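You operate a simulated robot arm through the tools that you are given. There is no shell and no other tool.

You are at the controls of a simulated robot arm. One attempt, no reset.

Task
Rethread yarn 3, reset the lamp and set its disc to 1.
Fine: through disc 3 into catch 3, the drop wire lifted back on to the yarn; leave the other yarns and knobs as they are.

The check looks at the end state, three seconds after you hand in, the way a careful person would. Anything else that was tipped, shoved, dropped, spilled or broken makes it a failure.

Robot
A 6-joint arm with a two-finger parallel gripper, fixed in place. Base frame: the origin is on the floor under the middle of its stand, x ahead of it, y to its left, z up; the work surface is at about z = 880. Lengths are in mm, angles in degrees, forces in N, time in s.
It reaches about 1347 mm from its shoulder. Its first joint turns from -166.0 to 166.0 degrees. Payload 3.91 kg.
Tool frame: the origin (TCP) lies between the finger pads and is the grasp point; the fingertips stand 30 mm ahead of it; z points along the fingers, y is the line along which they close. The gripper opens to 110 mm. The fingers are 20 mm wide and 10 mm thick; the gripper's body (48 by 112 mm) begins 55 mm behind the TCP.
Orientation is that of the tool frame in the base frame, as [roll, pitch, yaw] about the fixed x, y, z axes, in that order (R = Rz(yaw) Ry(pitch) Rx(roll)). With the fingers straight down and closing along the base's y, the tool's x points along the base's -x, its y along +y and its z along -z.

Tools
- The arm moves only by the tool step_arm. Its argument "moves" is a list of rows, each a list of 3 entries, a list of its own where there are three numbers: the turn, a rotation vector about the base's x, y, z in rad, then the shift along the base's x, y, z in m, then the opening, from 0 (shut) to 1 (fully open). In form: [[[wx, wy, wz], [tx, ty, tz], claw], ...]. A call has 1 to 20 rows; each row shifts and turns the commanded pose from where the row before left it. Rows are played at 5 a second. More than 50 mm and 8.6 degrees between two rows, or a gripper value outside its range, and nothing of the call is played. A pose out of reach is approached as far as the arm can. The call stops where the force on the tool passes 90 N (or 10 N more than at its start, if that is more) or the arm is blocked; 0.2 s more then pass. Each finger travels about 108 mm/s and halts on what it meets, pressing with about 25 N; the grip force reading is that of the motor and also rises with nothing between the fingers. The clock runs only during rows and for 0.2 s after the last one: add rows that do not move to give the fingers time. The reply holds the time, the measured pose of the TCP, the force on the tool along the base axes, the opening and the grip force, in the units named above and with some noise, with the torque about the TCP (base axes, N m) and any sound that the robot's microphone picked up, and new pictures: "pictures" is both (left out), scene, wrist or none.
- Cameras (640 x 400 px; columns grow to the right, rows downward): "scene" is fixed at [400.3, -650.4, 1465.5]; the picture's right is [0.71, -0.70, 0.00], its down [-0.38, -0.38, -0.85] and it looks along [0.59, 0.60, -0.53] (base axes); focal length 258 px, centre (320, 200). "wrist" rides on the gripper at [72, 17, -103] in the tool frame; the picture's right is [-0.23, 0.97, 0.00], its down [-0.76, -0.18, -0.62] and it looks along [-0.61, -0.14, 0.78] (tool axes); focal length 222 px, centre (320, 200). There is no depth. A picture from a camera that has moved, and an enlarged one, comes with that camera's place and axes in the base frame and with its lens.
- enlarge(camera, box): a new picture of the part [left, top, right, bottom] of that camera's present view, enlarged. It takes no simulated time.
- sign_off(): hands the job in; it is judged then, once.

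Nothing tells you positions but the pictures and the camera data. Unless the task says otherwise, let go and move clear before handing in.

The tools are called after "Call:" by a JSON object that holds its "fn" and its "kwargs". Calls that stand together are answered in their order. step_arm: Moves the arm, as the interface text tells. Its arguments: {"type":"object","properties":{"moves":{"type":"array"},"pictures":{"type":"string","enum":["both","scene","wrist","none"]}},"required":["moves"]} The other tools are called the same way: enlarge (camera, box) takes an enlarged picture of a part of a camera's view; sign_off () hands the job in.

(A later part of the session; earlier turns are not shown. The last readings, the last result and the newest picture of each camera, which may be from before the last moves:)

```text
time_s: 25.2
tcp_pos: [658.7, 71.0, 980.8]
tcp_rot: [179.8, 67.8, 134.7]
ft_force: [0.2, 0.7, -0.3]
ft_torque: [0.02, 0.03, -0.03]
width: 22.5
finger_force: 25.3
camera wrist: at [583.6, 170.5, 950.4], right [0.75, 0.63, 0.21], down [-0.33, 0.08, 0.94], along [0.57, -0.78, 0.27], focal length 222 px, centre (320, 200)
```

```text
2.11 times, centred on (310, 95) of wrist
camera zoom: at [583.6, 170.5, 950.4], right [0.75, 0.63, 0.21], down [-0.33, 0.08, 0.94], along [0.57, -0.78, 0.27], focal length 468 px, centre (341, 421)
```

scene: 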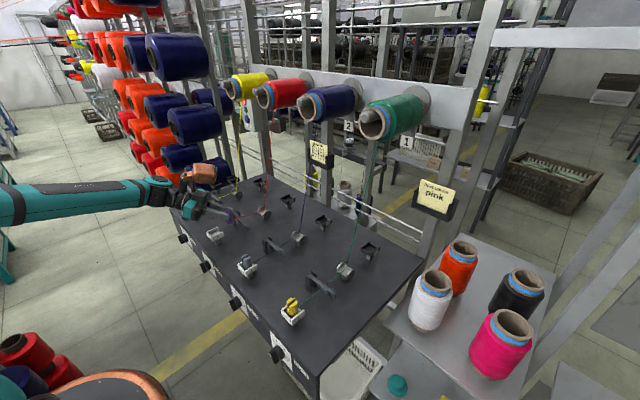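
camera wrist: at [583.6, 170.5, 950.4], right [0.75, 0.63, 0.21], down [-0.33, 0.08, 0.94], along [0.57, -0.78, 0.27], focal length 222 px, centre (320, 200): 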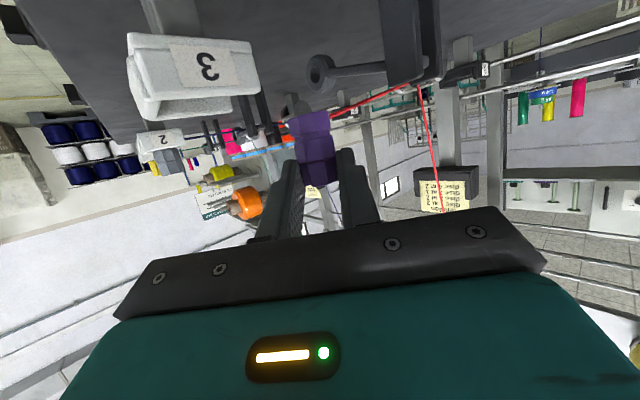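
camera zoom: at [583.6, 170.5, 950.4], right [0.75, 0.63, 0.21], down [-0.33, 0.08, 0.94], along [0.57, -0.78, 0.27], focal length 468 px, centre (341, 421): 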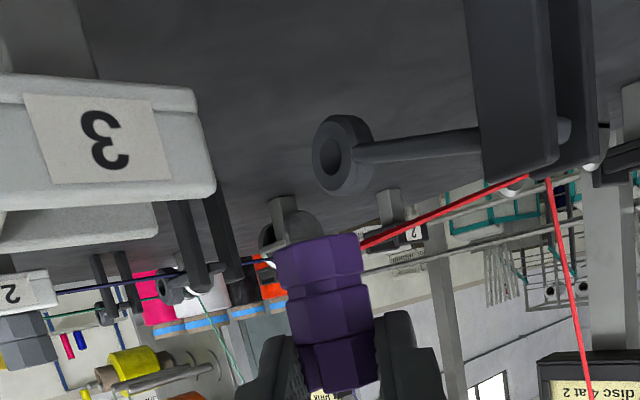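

Call:
{"fn": "enlarge", "kwargs": {"camera": "scene", "box": [205, 200, 245, 240]}}

Call:
{"fn": "enlarge", "kwargs": {"camera": "wrist", "box": [110, 0, 290, 140]}}

```text
10.00 times, centred on (225, 220) of scene
camera zoom: at [400.3, -650.4, 1465.5], right [0.71, -0.7, 0.0], down [-0.38, -0.38, -0.85], along [0.59, 0.6, -0.53], focal length 2577 px, centre (1270, 0)
```

zoom: 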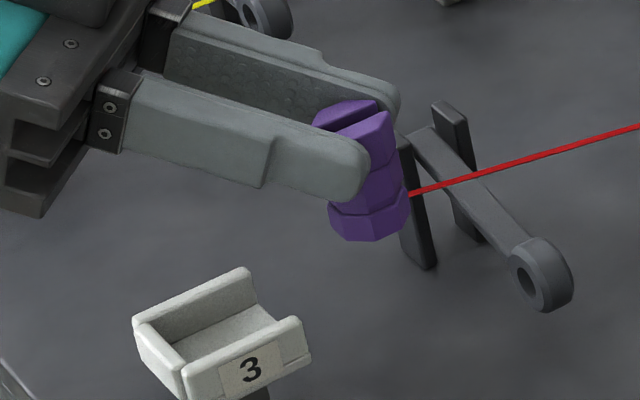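

```text
2.86 times, centred on (200, 70) of wrist
camera zoom: at [583.6, 170.5, 950.4], right [0.75, 0.63, 0.21], down [-0.33, 0.08, 0.94], along [0.57, -0.78, 0.27], focal length 635 px, centre (663, 571)
```

zoom: 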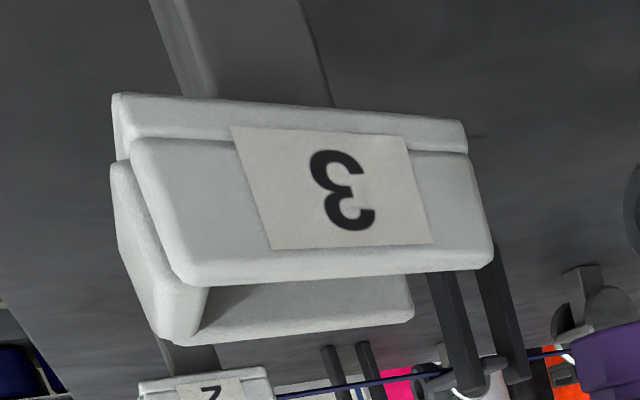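

I place catch 3's centre at about (615, 59) with inner walls roughly 30 mm apart. I'll move above it and check alignment before lowering.

Call:
{"fn": "step_arm", "kwargs": {"moves": [[[0, 0, 0], [-0.02, -0.0002, 0], 0.1], [[0, 0, 0], [-0.02, -0.0002, 0], 0.1], [[0, 0, 0], [-0.0145, 0, 0], 0.1], [[0, 0, 0], [0, 0, 0], 0.1]], "pictures": "both"}}

Call:
{"fn": "enlarge", "kwargs": {"camera": "scene", "box": [200, 205, 240, 245]}}

Call:
{"fn": "enlarge", "kwargs": {"camera": "wrist", "box": [230, 20, 370, 160]}}

```text
time_s: 26.2
tcp_pos: [604.9, 71.8, 980.0]
tcp_rot: [179.8, 68.0, 134.8]
ft_force: [0.1, 0.2, -0.3]
ft_torque: [0.03, 0.02, 0.02]
width: 22.6
finger_force: 24.7
camera wrist: at [529.1, 169.5, 950.4], right [0.75, 0.63, 0.21], down [-0.33, 0.08, 0.94], along [0.57, -0.78, 0.27], focal length 222 px, centre (320, 200)
```

scene: 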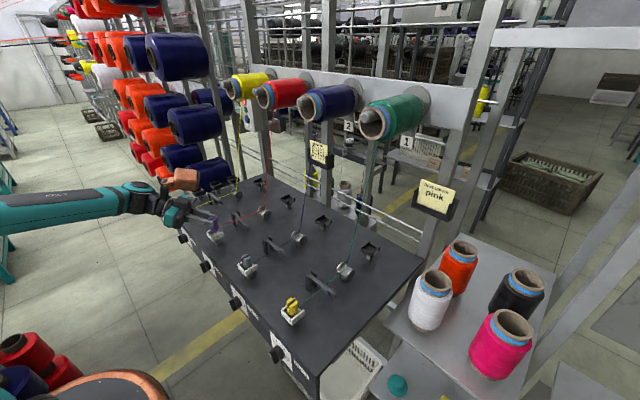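
wrist: 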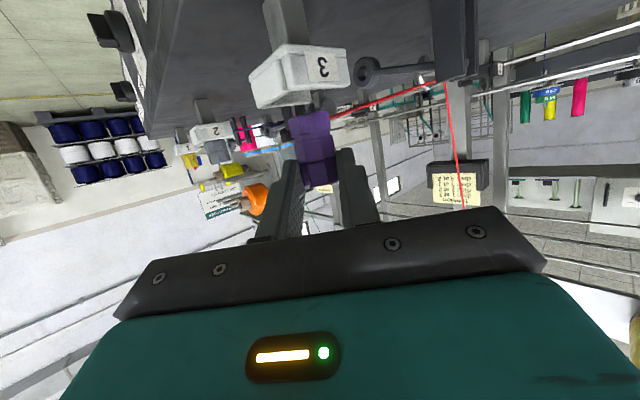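

```text
10.00 times, centred on (220, 225) of scene
camera zoom: at [400.3, -650.4, 1465.5], right [0.71, -0.7, 0.0], down [-0.38, -0.38, -0.85], along [0.59, 0.6, -0.53], focal length 2577 px, centre (1320, -50)
```

zoom: 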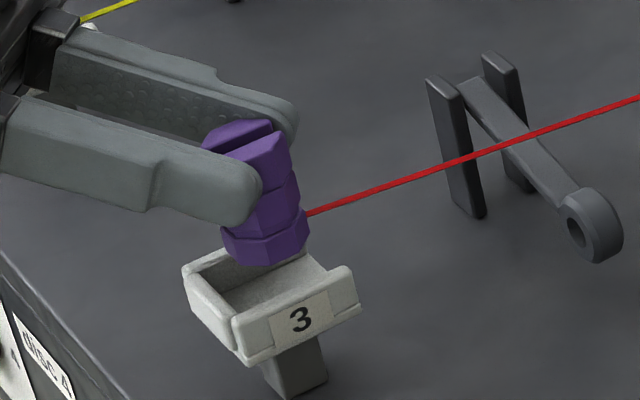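

```text
2.86 times, centred on (300, 90) of wrist
camera zoom: at [529.1, 169.5, 950.4], right [0.75, 0.63, 0.21], down [-0.33, 0.08, 0.94], along [0.57, -0.78, 0.27], focal length 635 px, centre (377, 514)
```

zoom: 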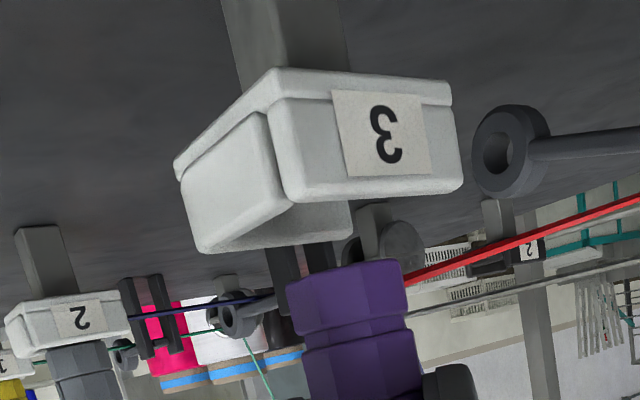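

The tray centre is at (615.8, 59.5) and the peg at about (617, 59.3), so it is aligned. I'll lower it to seat.

Call:
{"fn": "step_arm", "kwargs": {"moves": [[[0, 0, 0], [0, 0, -0.006], 0.1], [[0, 0, 0], [0, 0, -0.006], 0.1], [[0, 0, 0], [0, 0, -0.005], 0.1], [[0, 0, 0], [0, 0, 0], 0.1]], "pictures": "both"}}

Call:
{"fn": "enlarge", "kwargs": {"camera": "scene", "box": [200, 205, 240, 245]}}

Call:
{"fn": "enlarge", "kwargs": {"camera": "wrist", "box": [230, 20, 370, 160]}}

```text
time_s: 27.2
tcp_pos: [604.2, 71.0, 963.4]
tcp_rot: [179.9, 67.9, 134.7]
ft_force: [-0.3, 0.1, 0.2]
ft_torque: [-0.02, -0.01, -0.02]
width: 22.2
finger_force: 25.2
camera wrist: at [528.9, 169.9, 933.3], right [0.75, 0.63, 0.21], down [-0.33, 0.08, 0.94], along [0.57, -0.78, 0.27], focal length 222 px, centre (320, 200)
```

scene: 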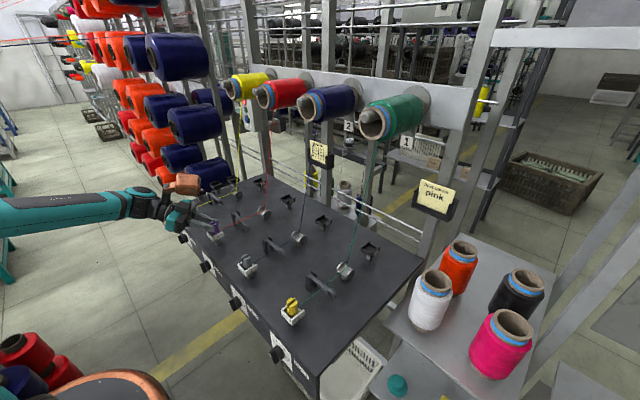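
wrist: 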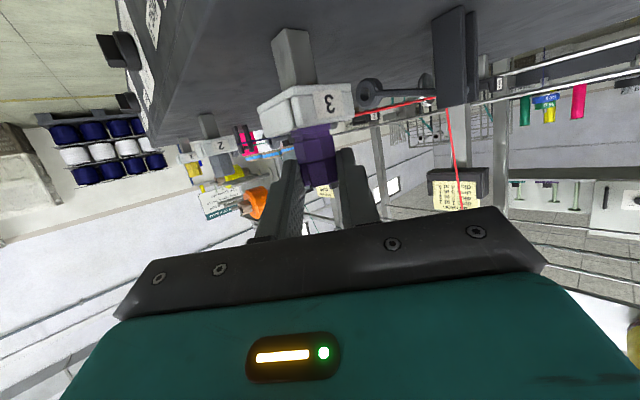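

```text
10.00 times, centred on (220, 225) of scene
camera zoom: at [400.3, -650.4, 1465.5], right [0.71, -0.7, 0.0], down [-0.38, -0.38, -0.85], along [0.59, 0.6, -0.53], focal length 2577 px, centre (1320, -50)
```

zoom: 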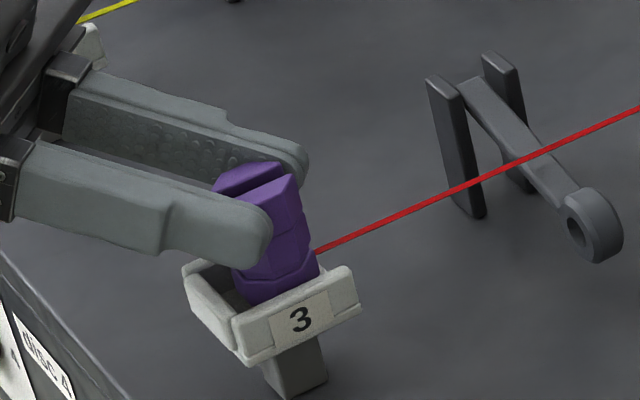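

```text
2.86 times, centred on (300, 90) of wrist
camera zoom: at [528.9, 169.9, 933.3], right [0.75, 0.63, 0.21], down [-0.33, 0.08, 0.94], along [0.57, -0.78, 0.27], focal length 635 px, centre (377, 514)
```

zoom: 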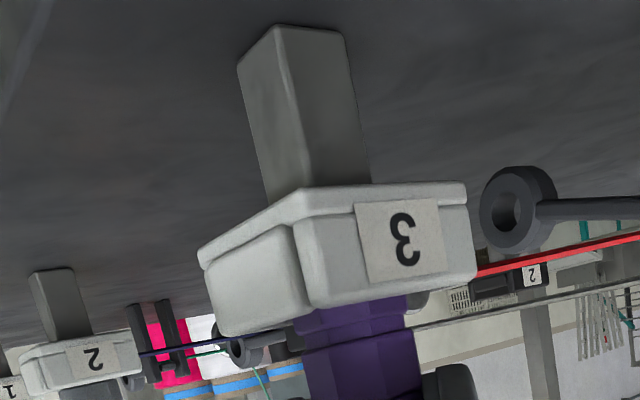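

It's inside the tray with no contact. I'll lower the last few millimetres until it touches the floor.

Call:
{"fn": "step_arm", "kwargs": {"moves": [[[0, 0, 0], [0, 0, -0.002], 0.1], [[0, 0, 0], [0, 0, -0.002], 0.1], [[0, 0, 0], [0, 0, -0.0015], 0.1], [[0, 0, 0], [0, 0, 0], 0.1]], "pictures": "scene"}}

Call:
{"fn": "enlarge", "kwargs": {"camera": "scene", "box": [200, 205, 240, 245]}}

```text
time_s: 28.2
tcp_pos: [604.3, 70.9, 957.8]
tcp_rot: [179.9, 68.0, 134.7]
ft_force: [0.8, 1.0, -0.1]
ft_torque: [-0.03, 0.02, -0.01]
width: 22.3
finger_force: 24.9
```

scene: 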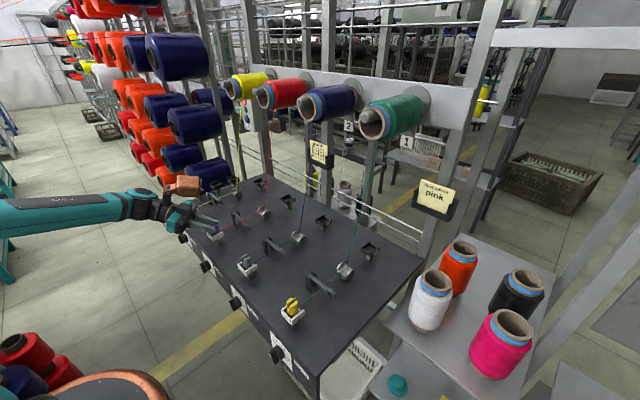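

```text
10.00 times, centred on (220, 225) of scene
camera zoom: at [400.3, -650.4, 1465.5], right [0.71, -0.7, 0.0], down [-0.38, -0.38, -0.85], along [0.59, 0.6, -0.53], focal length 2577 px, centre (1320, -50)
```

zoom: 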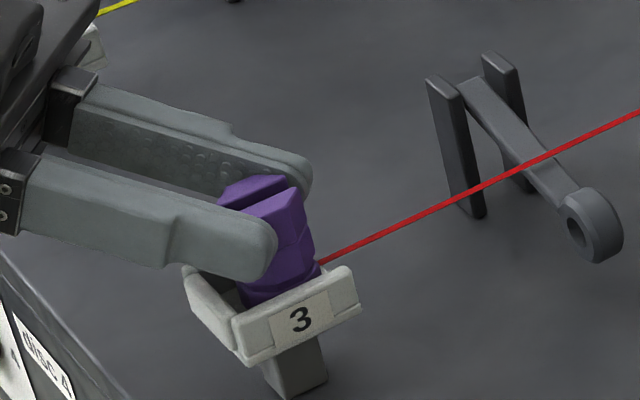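

Call:
{"fn": "step_arm", "kwargs": {"moves": [[[0, 0, 0], [0, 0, -0.001], 0.1], [[0, 0, 0], [0, 0, -0.001], 0.1], [[0, 0, 0], [0, 0, 0], 0.1]], "pictures": "none"}}

```text
time_s: 29.0
tcp_pos: [604.7, 71.5, 956.5]
tcp_rot: [179.7, 68.0, 134.5]
ft_force: [0.2, 1.1, 10.9]
ft_torque: [-0.12, -0.17, 0.0]
width: 22.3
finger_force: 24.9
```

The peg is seated on the tray floor, with a 10.9 N contact. I'll relieve slightly and open the fingers.

Call:
{"fn": "step_arm", "kwargs": {"moves": [[[0, 0, 0], [0, 0, 0.0007], 0.1], [[0, 0, 0], [0, 0, 0], 0.3], [[0, 0, 0], [0, 0, 0], 0.5], [[0, 0, 0], [0, 0, 0], 0.6], [[0, 0, 0], [0, 0, 0], 0.6]], "pictures": "both"}}

Call:
{"fn": "enlarge", "kwargs": {"camera": "scene", "box": [200, 200, 250, 245]}}

Call:
{"fn": "enlarge", "kwargs": {"camera": "wrist", "box": [210, 20, 390, 200]}}

```text
time_s: 30.2
tcp_pos: [604.4, 70.4, 956.5]
tcp_rot: [179.7, 68.1, 134.7]
ft_force: [0.0, 0.0, 0.0]
ft_torque: [0.0, -0.01, 0.0]
width: 66.0
finger_force: 0.0
camera wrist: at [529.3, 169.9, 926.8], right [0.75, 0.63, 0.21], down [-0.33, 0.08, 0.94], along [0.57, -0.78, 0.27], focal length 222 px, centre (320, 200)
```

scene: 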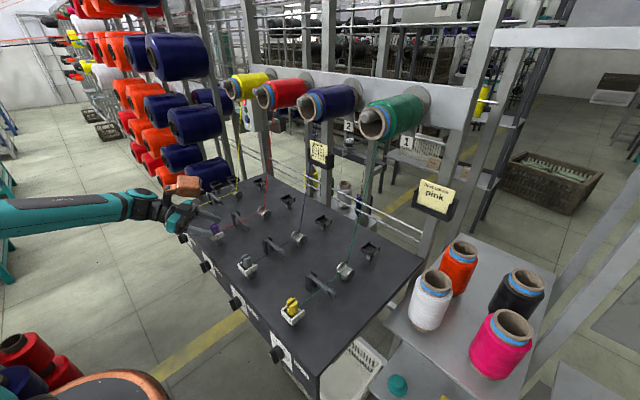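
wrist: 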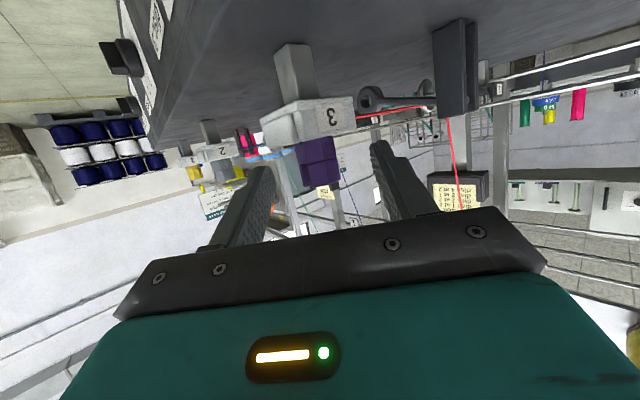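

```text
8.89 times, centred on (225, 222) of scene
camera zoom: at [400.3, -650.4, 1465.5], right [0.71, -0.7, 0.0], down [-0.38, -0.38, -0.85], along [0.59, 0.6, -0.53], focal length 2290 px, centre (1164, 0)
```

zoom: 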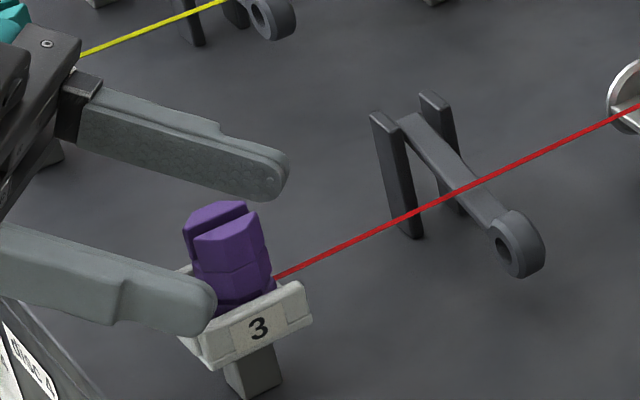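

```text
2.22 times, centred on (300, 110) of wrist
camera zoom: at [529.3, 169.9, 926.8], right [0.75, 0.63, 0.21], down [-0.33, 0.08, 0.94], along [0.57, -0.78, 0.27], focal length 494 px, centre (364, 400)
```

zoom: 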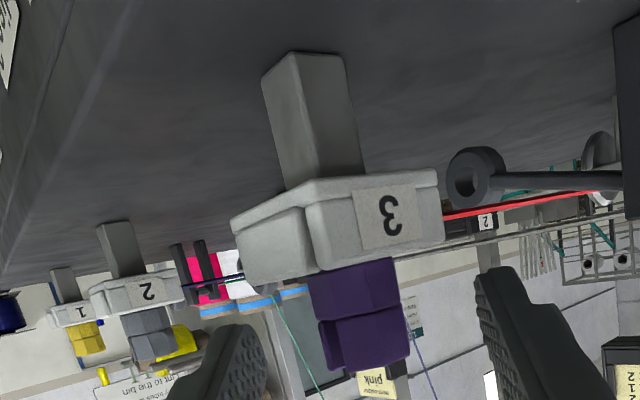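

The peg stands in catch 3 and the yarn runs through disc 3. Drop wire 3 still hangs just below the yarn, with its ring at about (715, 29, 907). I'll back away from the peg, rise, and turn the gripper straight down with the fingers closing along x to take the ring.

Call:
{"fn": "step_arm", "kwargs": {"moves": [[[0, 0, 0], [-0.018, 0.018, 0.004], 0.6], [[0, 0, 0], [-0.02, 0.02, 0.01], 0.6], [[0, 0, 0], [-0.005, 0.005, 0.04], 0.6], [[0, 0, 0], [0, 0, 0.045], 0.6], [[0.0933, 0.0933, 0], [0, 0, 0.02], 0.6], [[0.0933, 0.0933, 0], [0.01, -0.01, 0.01], 0.6], [[0.0933, 0.0933, 0], [0.01, -0.01, 0], 0.6], [[0.0933, 0.0933, 0], [0.01, -0.01, 0], 0.6], [[0.0933, 0.0933, 0], [0.01, -0.01, 0], 0.6], [[0.0933, 0.0933, 0], [0.01, -0.01, 0], 0.6], [[0.0933, 0.0933, 0], [0.01, -0.01, 0], 0.6], [[0.0933, 0.0933, 0], [0.01, -0.01, 0], 0.6], [[0.0928, 0.0928, 0], [0.01, -0.01, 0], 0.6], [[0, 0, 0], [0, 0, 0], 0.6]], "pictures": "both"}}

Call:
{"fn": "enlarge", "kwargs": {"camera": "scene", "box": [190, 180, 290, 260]}}

```text
time_s: 33.2
tcp_pos: [640.3, 33.6, 1084.6]
tcp_rot: [-179.9, -0.2, 134.9]
ft_force: [-1.1, 0.1, -0.5]
ft_torque: [-0.03, 0.03, -0.01]
width: 66.2
finger_force: 0.1
camera wrist: at [602.6, 97.4, 1187.9], right [0.85, 0.53, 0.0], down [0.41, -0.67, 0.62], along [0.33, -0.53, -0.78], focal length 222 px, centre (320, 200)
```

scene: 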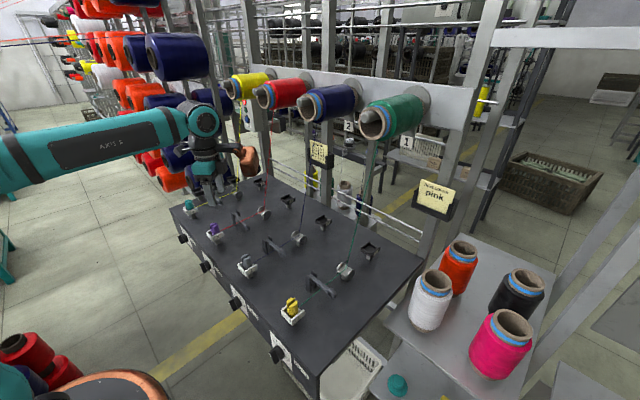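
wrist: 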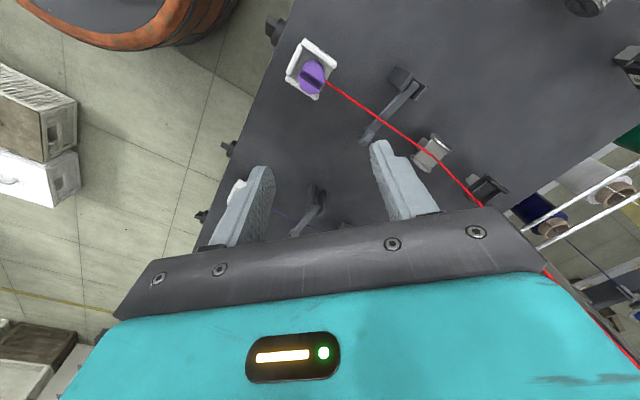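

```text
5.00 times, centred on (240, 220) of scene
camera zoom: at [400.3, -650.4, 1465.5], right [0.71, -0.7, 0.0], down [-0.38, -0.38, -0.85], along [0.59, 0.6, -0.53], focal length 1288 px, centre (720, 100)
```

zoom: 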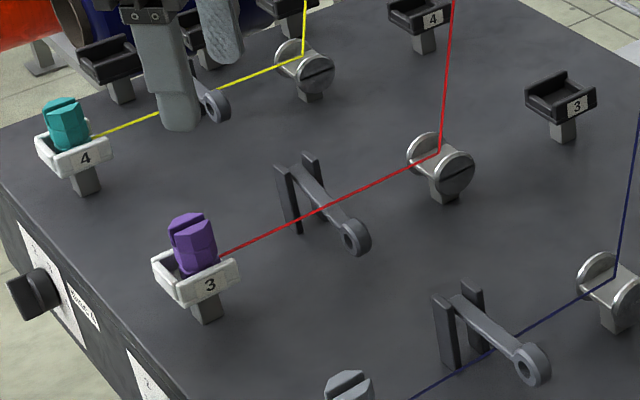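

Peg and yarn look right. I'll turn the last 45° and go above the drop wire's ring to inspect it.

Call:
{"fn": "step_arm", "kwargs": {"moves": [[[0, 0, -0.131], [0.012, -0.0008, -0.012], 0.6], [[0, 0, -0.131], [0.012, -0.0008, -0.012], 0.6], [[0, 0, -0.131], [0.012, -0.0008, -0.012], 0.6], [[0, 0, -0.131], [0.012, -0.0008, -0.012], 0.6], [[0, 0, -0.131], [0.012, -0.0008, -0.012], 0.6], [[0, 0, -0.1305], [0.012, -0.0008, -0.012], 0.6], [[0, 0, 0], [0, 0, 0], 0.6]], "pictures": "both"}}

Call:
{"fn": "enlarge", "kwargs": {"camera": "wrist", "box": [230, 80, 410, 230]}}

Call:
{"fn": "enlarge", "kwargs": {"camera": "scene", "box": [200, 160, 290, 240]}}

```text
time_s: 34.8
tcp_pos: [713.9, 29.5, 1014.1]
tcp_rot: [-179.9, -0.1, 89.8]
ft_force: [-0.3, -0.4, -1.4]
ft_torque: [0.01, 0.0, 0.0]
width: 65.8
finger_force: 0.0
camera wrist: at [731.4, 101.9, 1115.5], right [0.97, -0.23, 0.0], down [-0.18, -0.76, 0.62], along [-0.14, -0.61, -0.78], focal length 222 px, centre (320, 200)
```

scene: 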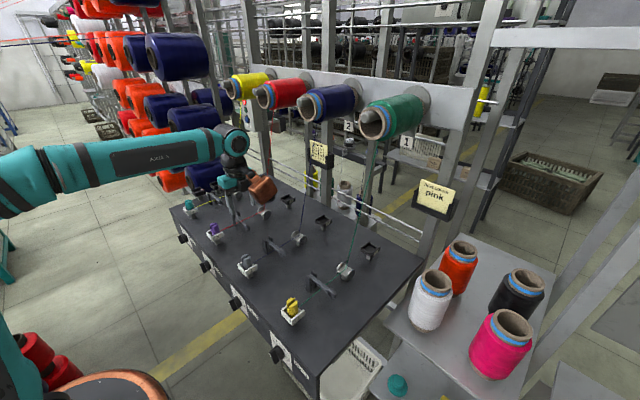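
wrist: 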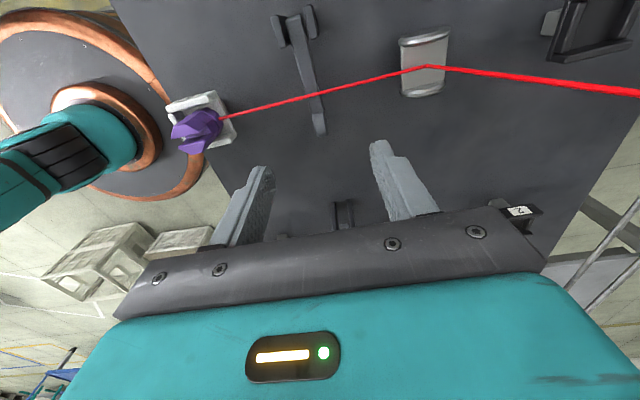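

```text
2.67 times, centred on (320, 155) of wrist
camera zoom: at [731.4, 101.9, 1115.5], right [0.97, -0.23, 0.0], down [-0.18, -0.76, 0.62], along [-0.14, -0.61, -0.78], focal length 592 px, centre (320, 320)
```

zoom: 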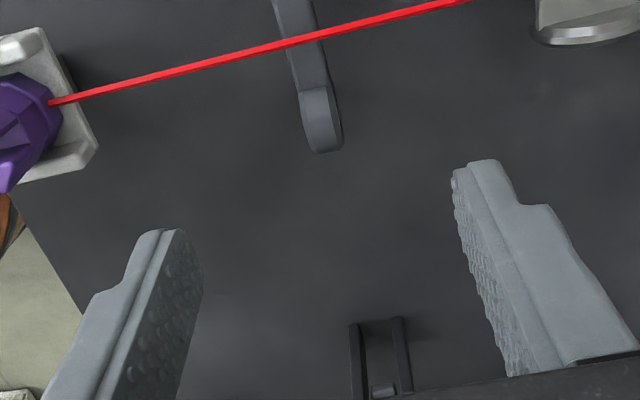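

```text
5.00 times, centred on (245, 200) of scene
camera zoom: at [400.3, -650.4, 1465.5], right [0.71, -0.7, 0.0], down [-0.38, -0.38, -0.85], along [0.59, 0.6, -0.53], focal length 1288 px, centre (695, 200)
```

zoom: 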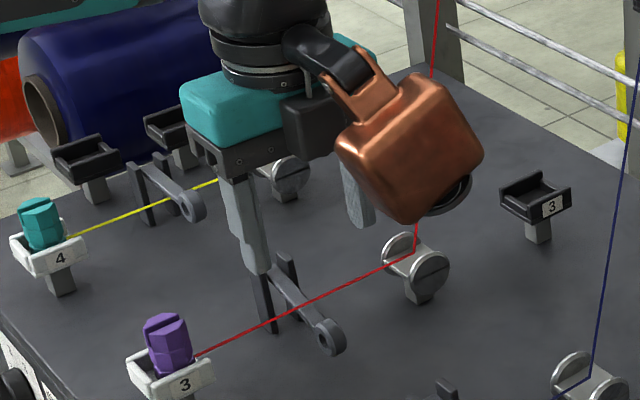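

The ring is directly under the TCP at about (714, 28). I'll lower around it with fingers open so the tips straddle it.

Call:
{"fn": "step_arm", "kwargs": {"moves": [[[0, 0, 0], [0, 0, -0.03], 0.5], [[0, 0, 0], [0, 0, -0.03], 0.5], [[0, 0, 0], [0, 0, -0.015], 0.5], [[0, 0, 0], [0, 0, -0.01], 0.5], [[0, 0, 0], [0, 0, 0], 0.5]], "pictures": "both"}}

Call:
{"fn": "enlarge", "kwargs": {"camera": "wrist", "box": [230, 80, 410, 230]}}

Call:
{"fn": "enlarge", "kwargs": {"camera": "scene", "box": [215, 180, 285, 240]}}

```text
time_s: 36.0
tcp_pos: [714.8, 28.7, 928.8]
tcp_rot: [-179.8, -0.1, 89.9]
ft_force: [-0.6, -0.2, 0.1]
ft_torque: [-0.01, 0.04, -0.01]
width: 55.1
finger_force: 0.1
camera wrist: at [730.8, 101.4, 1030.0], right [0.97, -0.23, 0.0], down [-0.18, -0.76, 0.62], along [-0.14, -0.61, -0.78], focal length 222 px, centre (320, 200)
```

scene: 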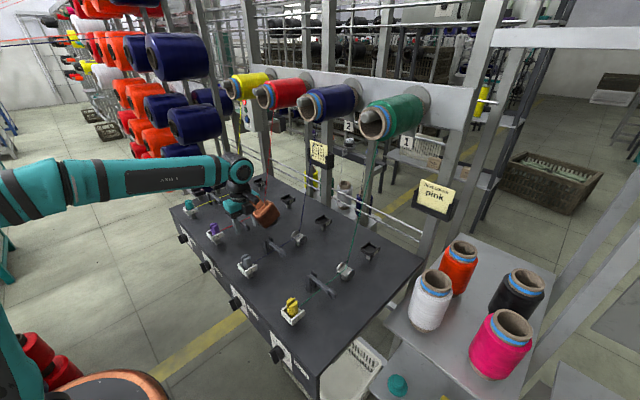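
wrist: 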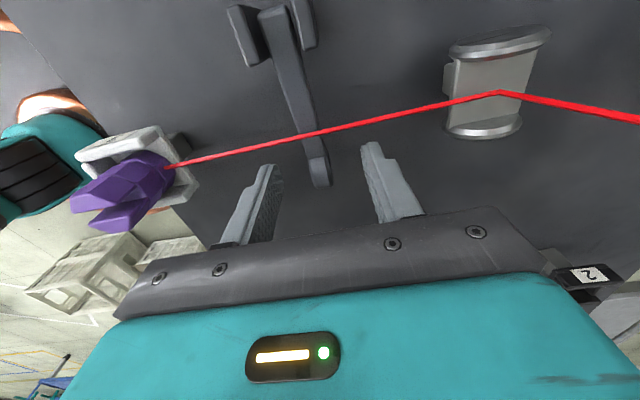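

```text
2.67 times, centred on (320, 155) of wrist
camera zoom: at [730.8, 101.4, 1030.0], right [0.97, -0.23, 0.0], down [-0.18, -0.76, 0.62], along [-0.14, -0.61, -0.78], focal length 592 px, centre (320, 320)
```

zoom: 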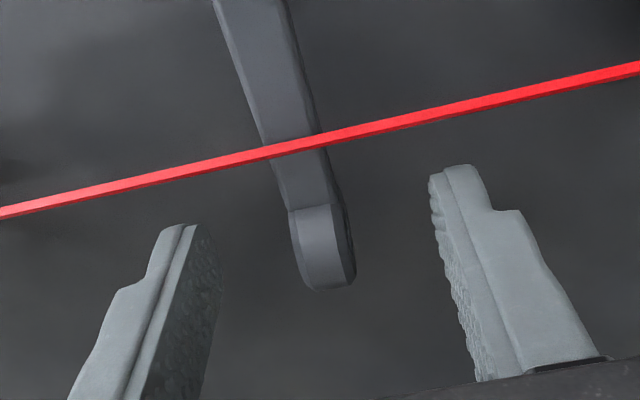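

```text
6.67 times, centred on (250, 210) of scene
camera zoom: at [400.3, -650.4, 1465.5], right [0.71, -0.7, 0.0], down [-0.38, -0.38, -0.85], along [0.59, 0.6, -0.53], focal length 1718 px, centre (787, 133)
```

zoom: 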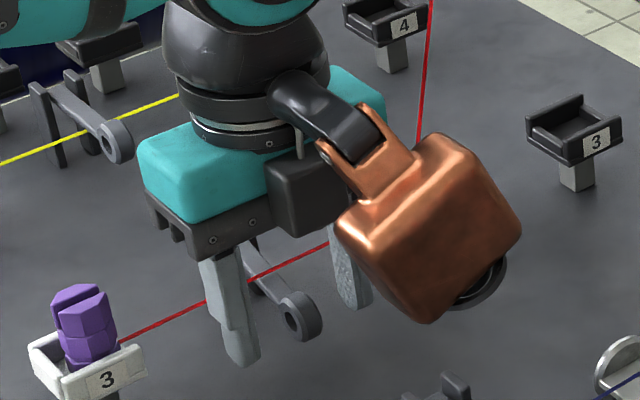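

The fingertips straddle the ring. I'll close on it gently.

Call:
{"fn": "step_arm", "kwargs": {"moves": [[[0, 0, 0], [0, 0, 0], 0.3], [[0, 0, 0], [0, 0, 0], 0.15], [[0, 0, 0], [0, 0, 0], 0.05], [[0, 0, 0], [0, 0, 0], 0.05]], "pictures": "both"}}

Call:
{"fn": "enlarge", "kwargs": {"camera": "wrist", "box": [230, 80, 410, 230]}}

Call:
{"fn": "enlarge", "kwargs": {"camera": "scene", "box": [215, 180, 285, 240]}}

```text
time_s: 37.0
tcp_pos: [715.3, 28.5, 929.1]
tcp_rot: [-180.0, -0.1, 89.8]
ft_force: [17.7, -0.3, 3.0]
ft_torque: [0.27, -0.42, 0.01]
width: 11.5
finger_force: 45.0
camera wrist: at [731.7, 101.3, 1030.2], right [0.97, -0.23, 0.0], down [-0.18, -0.76, 0.62], along [-0.14, -0.61, -0.78], focal length 222 px, centre (320, 200)
```

scene: 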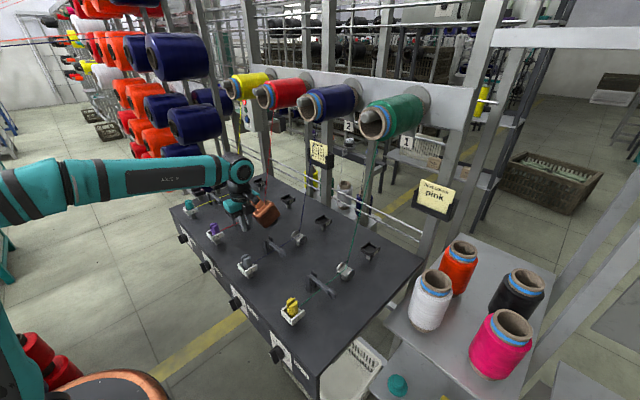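
wrist: 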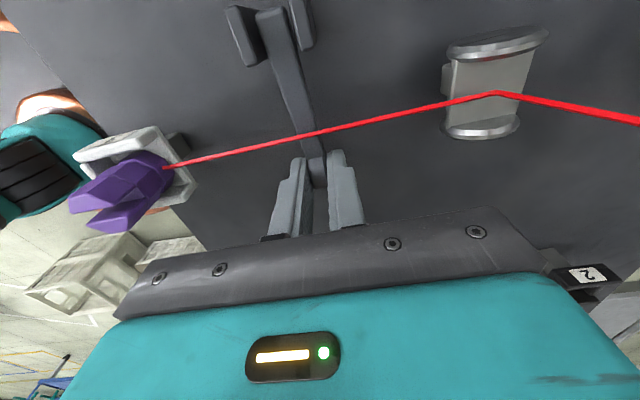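

```text
2.67 times, centred on (320, 155) of wrist
camera zoom: at [731.7, 101.3, 1030.2], right [0.97, -0.23, 0.0], down [-0.18, -0.76, 0.62], along [-0.14, -0.61, -0.78], focal length 592 px, centre (320, 320)
```

zoom: 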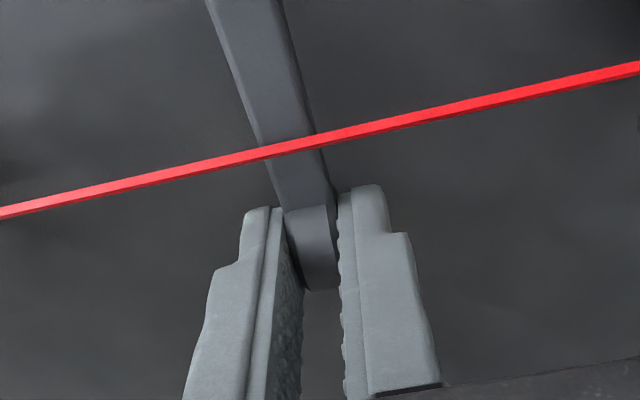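

```text
6.67 times, centred on (250, 210) of scene
camera zoom: at [400.3, -650.4, 1465.5], right [0.71, -0.7, 0.0], down [-0.38, -0.38, -0.85], along [0.59, 0.6, -0.53], focal length 1718 px, centre (787, 133)
```

zoom: 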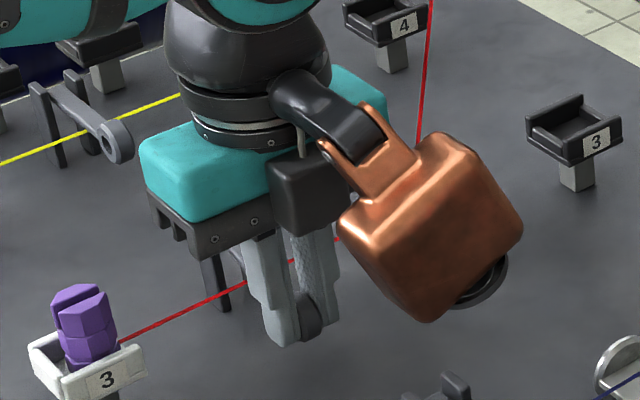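

The ring is gripped, but it sits a bit to +x and side-loads the arm with 17.7 N. I'll ease the TCP +1 mm in x before lifting.

Call:
{"fn": "step_arm", "kwargs": {"moves": [[[0, 0, 0], [0.001, 0, 0], 0.05], [[0, 0, 0], [0, 0, 0], 0.05]], "pictures": "none"}}

```text
time_s: 37.6
tcp_pos: [715.9, 29.0, 927.5]
tcp_rot: [-179.9, -0.1, 89.9]
ft_force: [11.5, 0.1, 5.8]
ft_torque: [0.38, -0.19, 0.02]
width: 11.2
finger_force: 45.0
```

Call:
{"fn": "step_arm", "kwargs": {"moves": [[[0, 0, 0], [0.0015, 0, 0], 0.05], [[0, 0, 0], [0, 0, 0], 0.05]], "pictures": "none"}}

```text
time_s: 38.2
tcp_pos: [716.4, 29.7, 927.1]
tcp_rot: [-179.8, -0.1, 89.8]
ft_force: [-12.8, -2.6, 1.0]
ft_torque: [0.05, 0.28, 0.11]
width: 11.4
finger_force: 45.1
```

Call:
{"fn": "step_arm", "kwargs": {"moves": [[[0, 0, 0], [-0.0007, 0, 0], 0.05], [[0, 0, 0], [0, 0, 0], 0.05]], "pictures": "none"}}

```text
time_s: 38.8
tcp_pos: [715.9, 29.4, 927.9]
tcp_rot: [-179.9, -0.1, 89.9]
ft_force: [-13.9, -2.8, -4.9]
ft_torque: [-0.33, 0.24, 0.08]
width: 11.1
finger_force: 44.8
```

The side load is small and acceptable. I'll lift the wire a little along its arc and look at how it meets the yarn.

Call:
{"fn": "step_arm", "kwargs": {"moves": [[[0, 0, 0], [0, -0.0008, 0.005], 0.05], [[0, 0, 0], [0, -0.0006, 0.005], 0.05], [[0, 0, 0], [0, -0.0004, 0.005], 0.05], [[0, 0, 0], [0, 0, 0], 0.05]], "pictures": "both"}}

Call:
{"fn": "enlarge", "kwargs": {"camera": "wrist", "box": [210, 0, 430, 230]}}

Call:
{"fn": "enlarge", "kwargs": {"camera": "scene", "box": [215, 180, 285, 240]}}

```text
time_s: 39.8
tcp_pos: [713.7, 27.0, 942.3]
tcp_rot: [-179.9, -0.1, 89.9]
ft_force: [-24.7, 3.2, -16.0]
ft_torque: [-1.15, 0.66, 0.08]
width: 11.2
finger_force: 45.1
camera wrist: at [732.0, 99.9, 1045.4], right [0.97, -0.23, 0.0], down [-0.18, -0.76, 0.62], along [-0.14, -0.61, -0.78], focal length 222 px, centre (320, 200)
```

scene: 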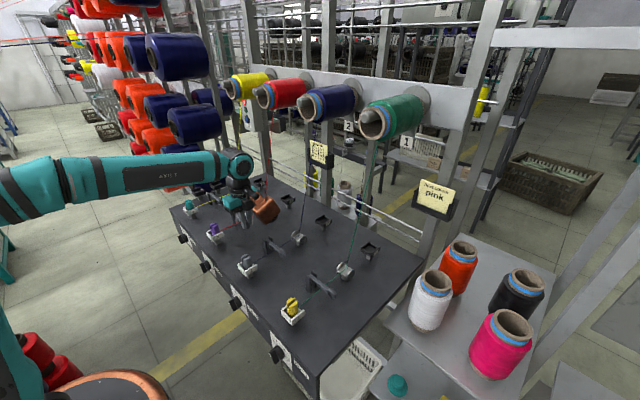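
wrist: 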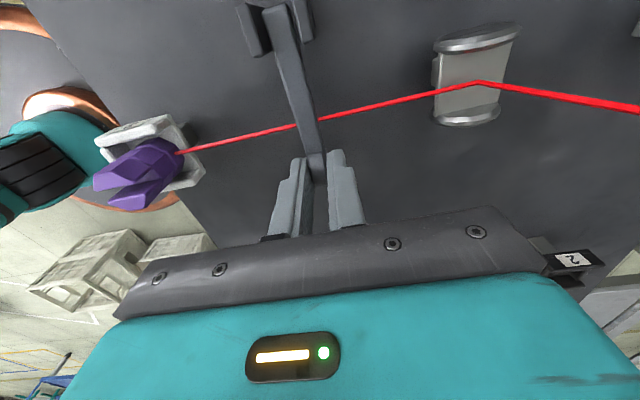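

```text
1.74 times, centred on (320, 115) of wrist
camera zoom: at [732.0, 99.9, 1045.4], right [0.97, -0.23, 0.0], down [-0.18, -0.76, 0.62], along [-0.14, -0.61, -0.78], focal length 386 px, centre (320, 348)
```

zoom: 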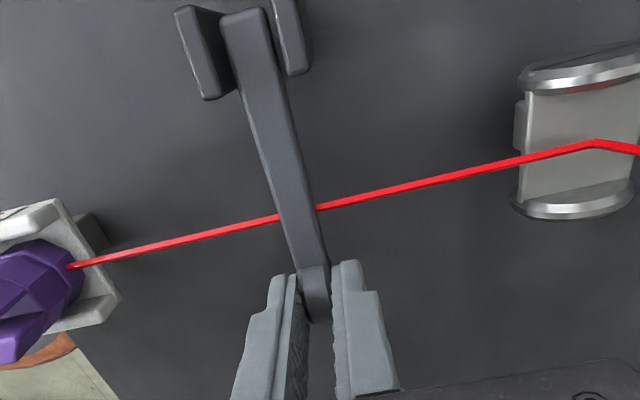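

```text
6.67 times, centred on (250, 210) of scene
camera zoom: at [400.3, -650.4, 1465.5], right [0.71, -0.7, 0.0], down [-0.38, -0.38, -0.85], along [0.59, 0.6, -0.53], focal length 1718 px, centre (787, 133)
```

zoom: 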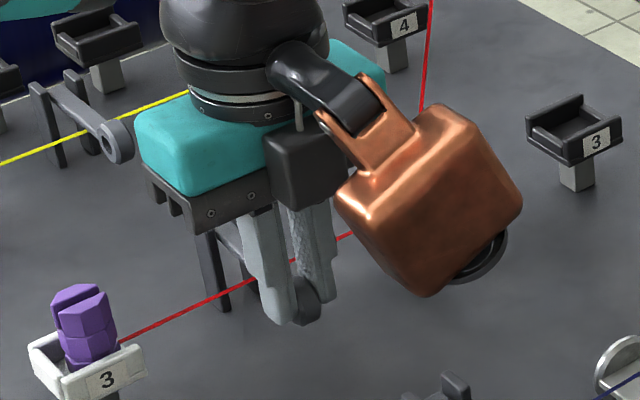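

The arm has passed above the yarn, which now runs under it. I'll relieve the side load, lift a few millimetres more, and let the wire down on the yarn by opening.

Call:
{"fn": "step_arm", "kwargs": {"moves": [[[0, 0, 0], [-0.0012, 0, 0.003], 0.05], [[0, 0, 0], [0, 0, 0.004], 0.05], [[0, 0, 0], [0, 0, 0], 0.05]], "pictures": "none"}}

```text
time_s: 40.6
tcp_pos: [713.4, 27.4, 949.9]
tcp_rot: [-179.9, -0.1, 89.8]
ft_force: [-5.5, 1.0, -13.1]
ft_torque: [-0.91, -0.08, -0.12]
width: 11.1
finger_force: 44.3
```

Call:
{"fn": "step_arm", "kwargs": {"moves": [[[0, 0, 0], [0, 0, 0], 0.15], [[0, 0, 0], [0, 0, 0], 0.3], [[0, 0, 0], [0, 0, 0], 0.5], [[0, 0, 0], [0, 0, 0], 0.5], [[0, 0, 0], [0, 0, 0], 0.5], [[0, 0, 0], [0, 0, 0], 0.5]], "pictures": "both"}}

Call:
{"fn": "enlarge", "kwargs": {"camera": "wrist", "box": [210, 0, 430, 230]}}

Call:
{"fn": "enlarge", "kwargs": {"camera": "scene", "box": [215, 180, 285, 240]}}

```text
time_s: 42.0
tcp_pos: [713.9, 28.3, 949.9]
tcp_rot: [-179.9, -0.1, 89.9]
ft_force: [-0.1, -0.3, -0.5]
ft_torque: [0.0, 0.02, 0.04]
width: 54.9
finger_force: 0.1
camera wrist: at [731.3, 99.5, 1052.3], right [0.97, -0.23, 0.0], down [-0.18, -0.76, 0.62], along [-0.14, -0.61, -0.78], focal length 222 px, centre (320, 200)
```

scene: 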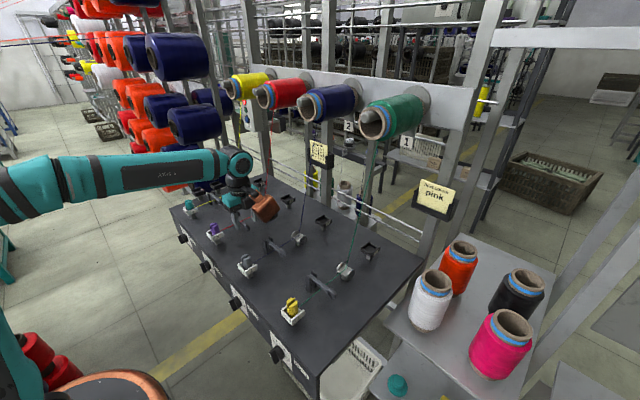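
wrist: 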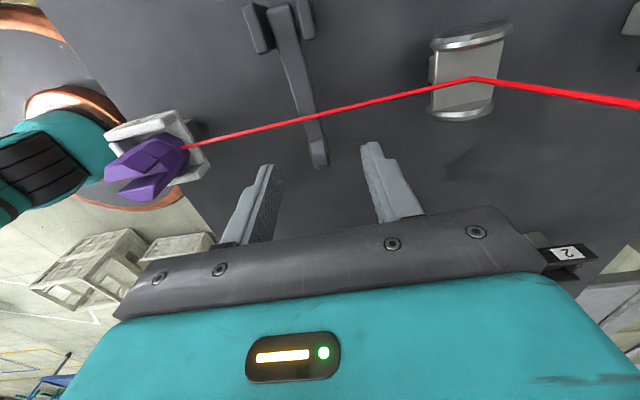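

```text
1.74 times, centred on (320, 115) of wrist
camera zoom: at [731.3, 99.5, 1052.3], right [0.97, -0.23, 0.0], down [-0.18, -0.76, 0.62], along [-0.14, -0.61, -0.78], focal length 386 px, centre (320, 348)
```

zoom: 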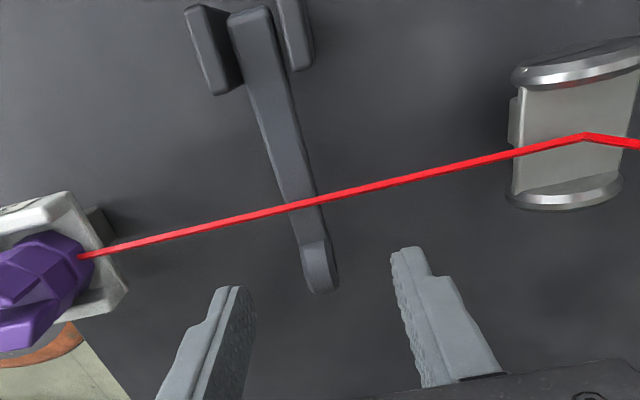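

```text
6.67 times, centred on (250, 210) of scene
camera zoom: at [400.3, -650.4, 1465.5], right [0.71, -0.7, 0.0], down [-0.38, -0.38, -0.85], along [0.59, 0.6, -0.53], focal length 1718 px, centre (787, 133)
```

zoom: 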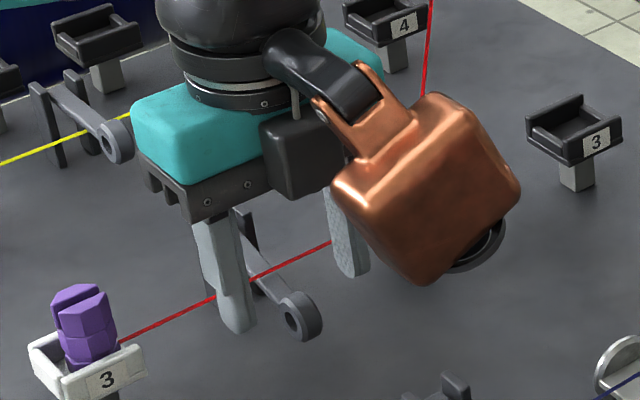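

The wire fell back under the yarn, so I didn't lift it far enough. I'll re-grip the ring and swing the arm much higher along its arc before letting it down.

Call:
{"fn": "step_arm", "kwargs": {"moves": [[[0, 0, 0], [0.0005, 0.0012, -0.012], 0.4], [[0, 0, 0], [0, 0.0005, -0.009], 0.4], [[0, 0, 0], [0, 0, 0], 0.2], [[0, 0, 0], [0, 0, 0], 0.08], [[0, 0, 0], [0, 0, 0], 0.05], [[0, 0, 0], [0, 0, 0], 0.05]], "pictures": "none"}}

```text
time_s: 43.4
tcp_pos: [715.5, 28.5, 930.0]
tcp_rot: [-179.9, -0.1, 89.9]
ft_force: [3.9, 0.9, -0.6]
ft_torque: [0.0, -0.14, 0.06]
width: 11.0
finger_force: 45.3
```

Call:
{"fn": "step_arm", "kwargs": {"moves": [[[0, 0, 0], [0, -0.0013, 0.0067], 0.05], [[0, 0, 0], [0, -0.0008, 0.0068], 0.05], [[0, 0, 0], [0, -0.0002, 0.0069], 0.05], [[0, 0, 0], [0, 0.0004, 0.0068], 0.05], [[0, 0, 0], [0, 0.001, 0.0068], 0.05], [[0, 0, 0], [0, 0.0016, 0.0066], 0.05], [[0, 0, 0], [0, 0, 0], 0.05]], "pictures": "both"}}

Call:
{"fn": "enlarge", "kwargs": {"camera": "wrist", "box": [210, 0, 430, 230]}}

Call:
{"fn": "enlarge", "kwargs": {"camera": "scene", "box": [215, 180, 285, 240]}}

```text
time_s: 45.0
tcp_pos: [715.7, 29.3, 971.0]
tcp_rot: [-179.9, -0.1, 89.9]
ft_force: [1.1, -2.0, -14.3]
ft_torque: [-1.15, -0.1, -0.07]
width: 11.4
finger_force: 45.3
camera wrist: at [732.0, 101.7, 1072.2], right [0.97, -0.23, 0.0], down [-0.18, -0.76, 0.62], along [-0.14, -0.61, -0.78], focal length 222 px, centre (320, 200)
```

scene: 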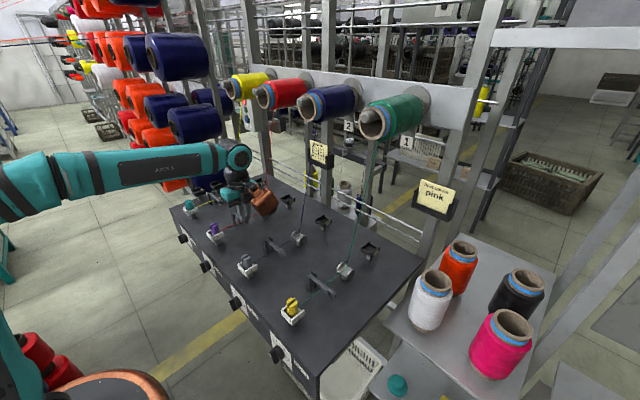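
wrist: 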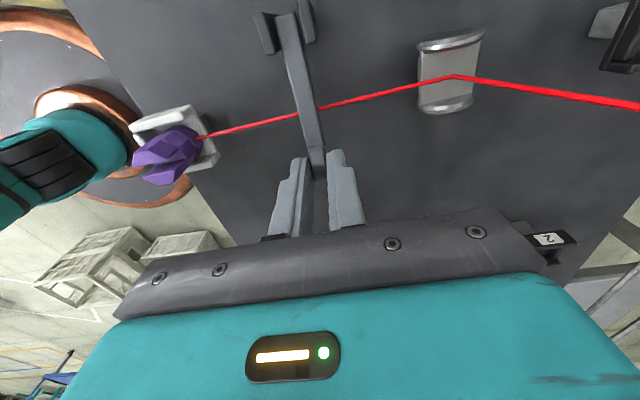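

```text
1.74 times, centred on (320, 115) of wrist
camera zoom: at [732.0, 101.7, 1072.2], right [0.97, -0.23, 0.0], down [-0.18, -0.76, 0.62], along [-0.14, -0.61, -0.78], focal length 386 px, centre (320, 348)
```

zoom: 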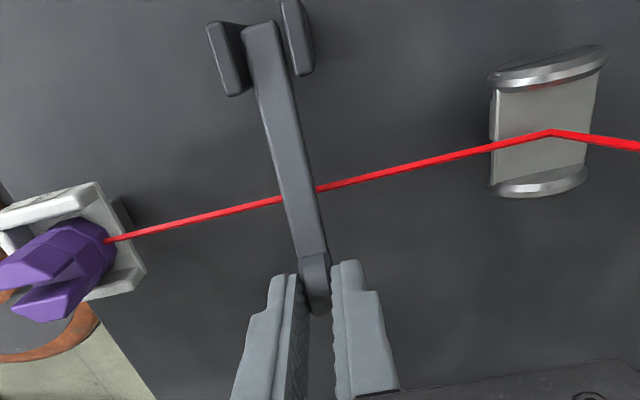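

```text
6.67 times, centred on (250, 210) of scene
camera zoom: at [400.3, -650.4, 1465.5], right [0.71, -0.7, 0.0], down [-0.38, -0.38, -0.85], along [0.59, 0.6, -0.53], focal length 1718 px, centre (787, 133)
```

zoom: 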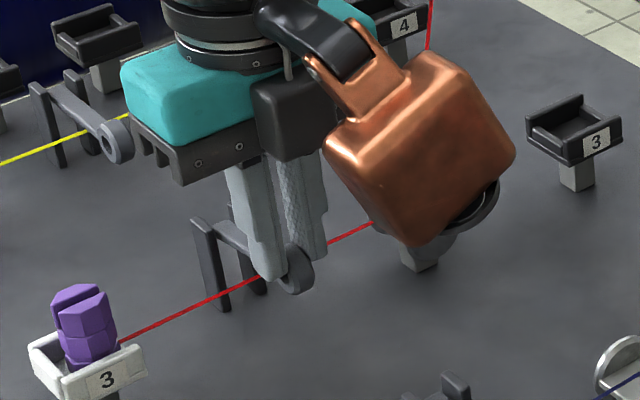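

The arm is now well above horizontal. I'll swing it further up.

Call:
{"fn": "step_arm", "kwargs": {"moves": [[[0, 0, 0], [0, 0.0022, 0.0065], 0.05], [[0, 0, 0], [0, 0.0027, 0.0063], 0.05], [[0, 0, 0], [0, 0.0033, 0.006], 0.05], [[0, 0, 0], [0, 0.0038, 0.0057], 0.05], [[0, 0, 0], [0, 0, 0], 0.05]], "pictures": "both"}}

Call:
{"fn": "enlarge", "kwargs": {"camera": "wrist", "box": [210, 0, 430, 230]}}

Call:
{"fn": "enlarge", "kwargs": {"camera": "scene", "box": [215, 180, 285, 240]}}

```text
time_s: 46.2
tcp_pos: [714.7, 41.2, 994.8]
tcp_rot: [-179.9, -0.1, 89.8]
ft_force: [-1.5, -15.1, -9.0]
ft_torque: [-1.52, -0.03, -0.07]
width: 11.4
finger_force: 44.9
camera wrist: at [732.0, 113.2, 1096.9], right [0.97, -0.23, 0.0], down [-0.18, -0.76, 0.62], along [-0.14, -0.61, -0.78], focal length 222 px, centre (320, 200)
```

scene: 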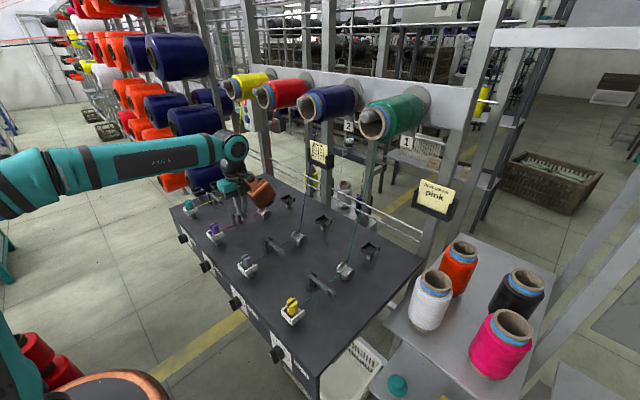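
wrist: 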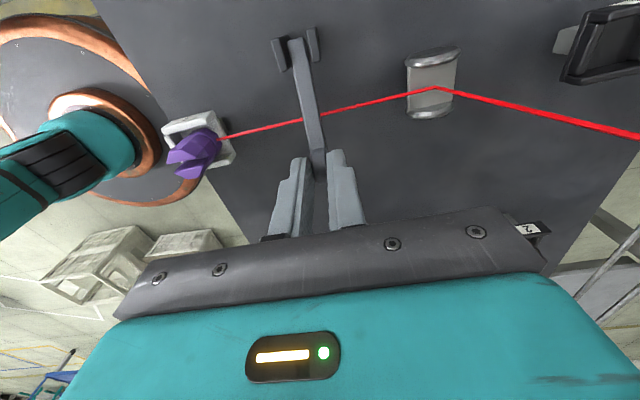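

```text
1.74 times, centred on (320, 115) of wrist
camera zoom: at [732.0, 113.2, 1096.9], right [0.97, -0.23, 0.0], down [-0.18, -0.76, 0.62], along [-0.14, -0.61, -0.78], focal length 386 px, centre (320, 348)
```

zoom: 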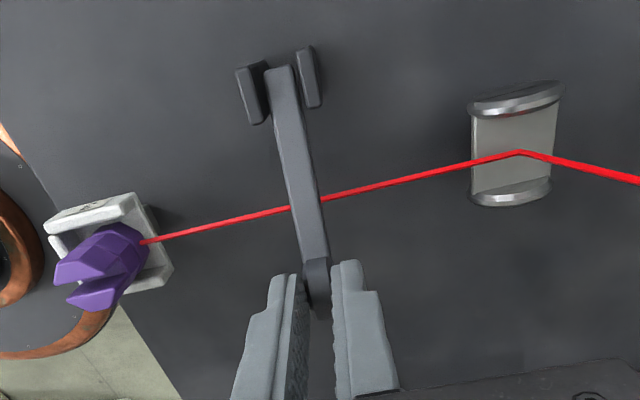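

```text
6.67 times, centred on (250, 210) of scene
camera zoom: at [400.3, -650.4, 1465.5], right [0.71, -0.7, 0.0], down [-0.38, -0.38, -0.85], along [0.59, 0.6, -0.53], focal length 1718 px, centre (787, 133)
```

zoom: 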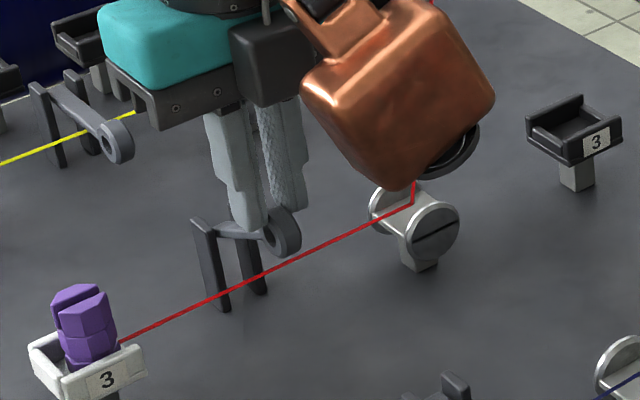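

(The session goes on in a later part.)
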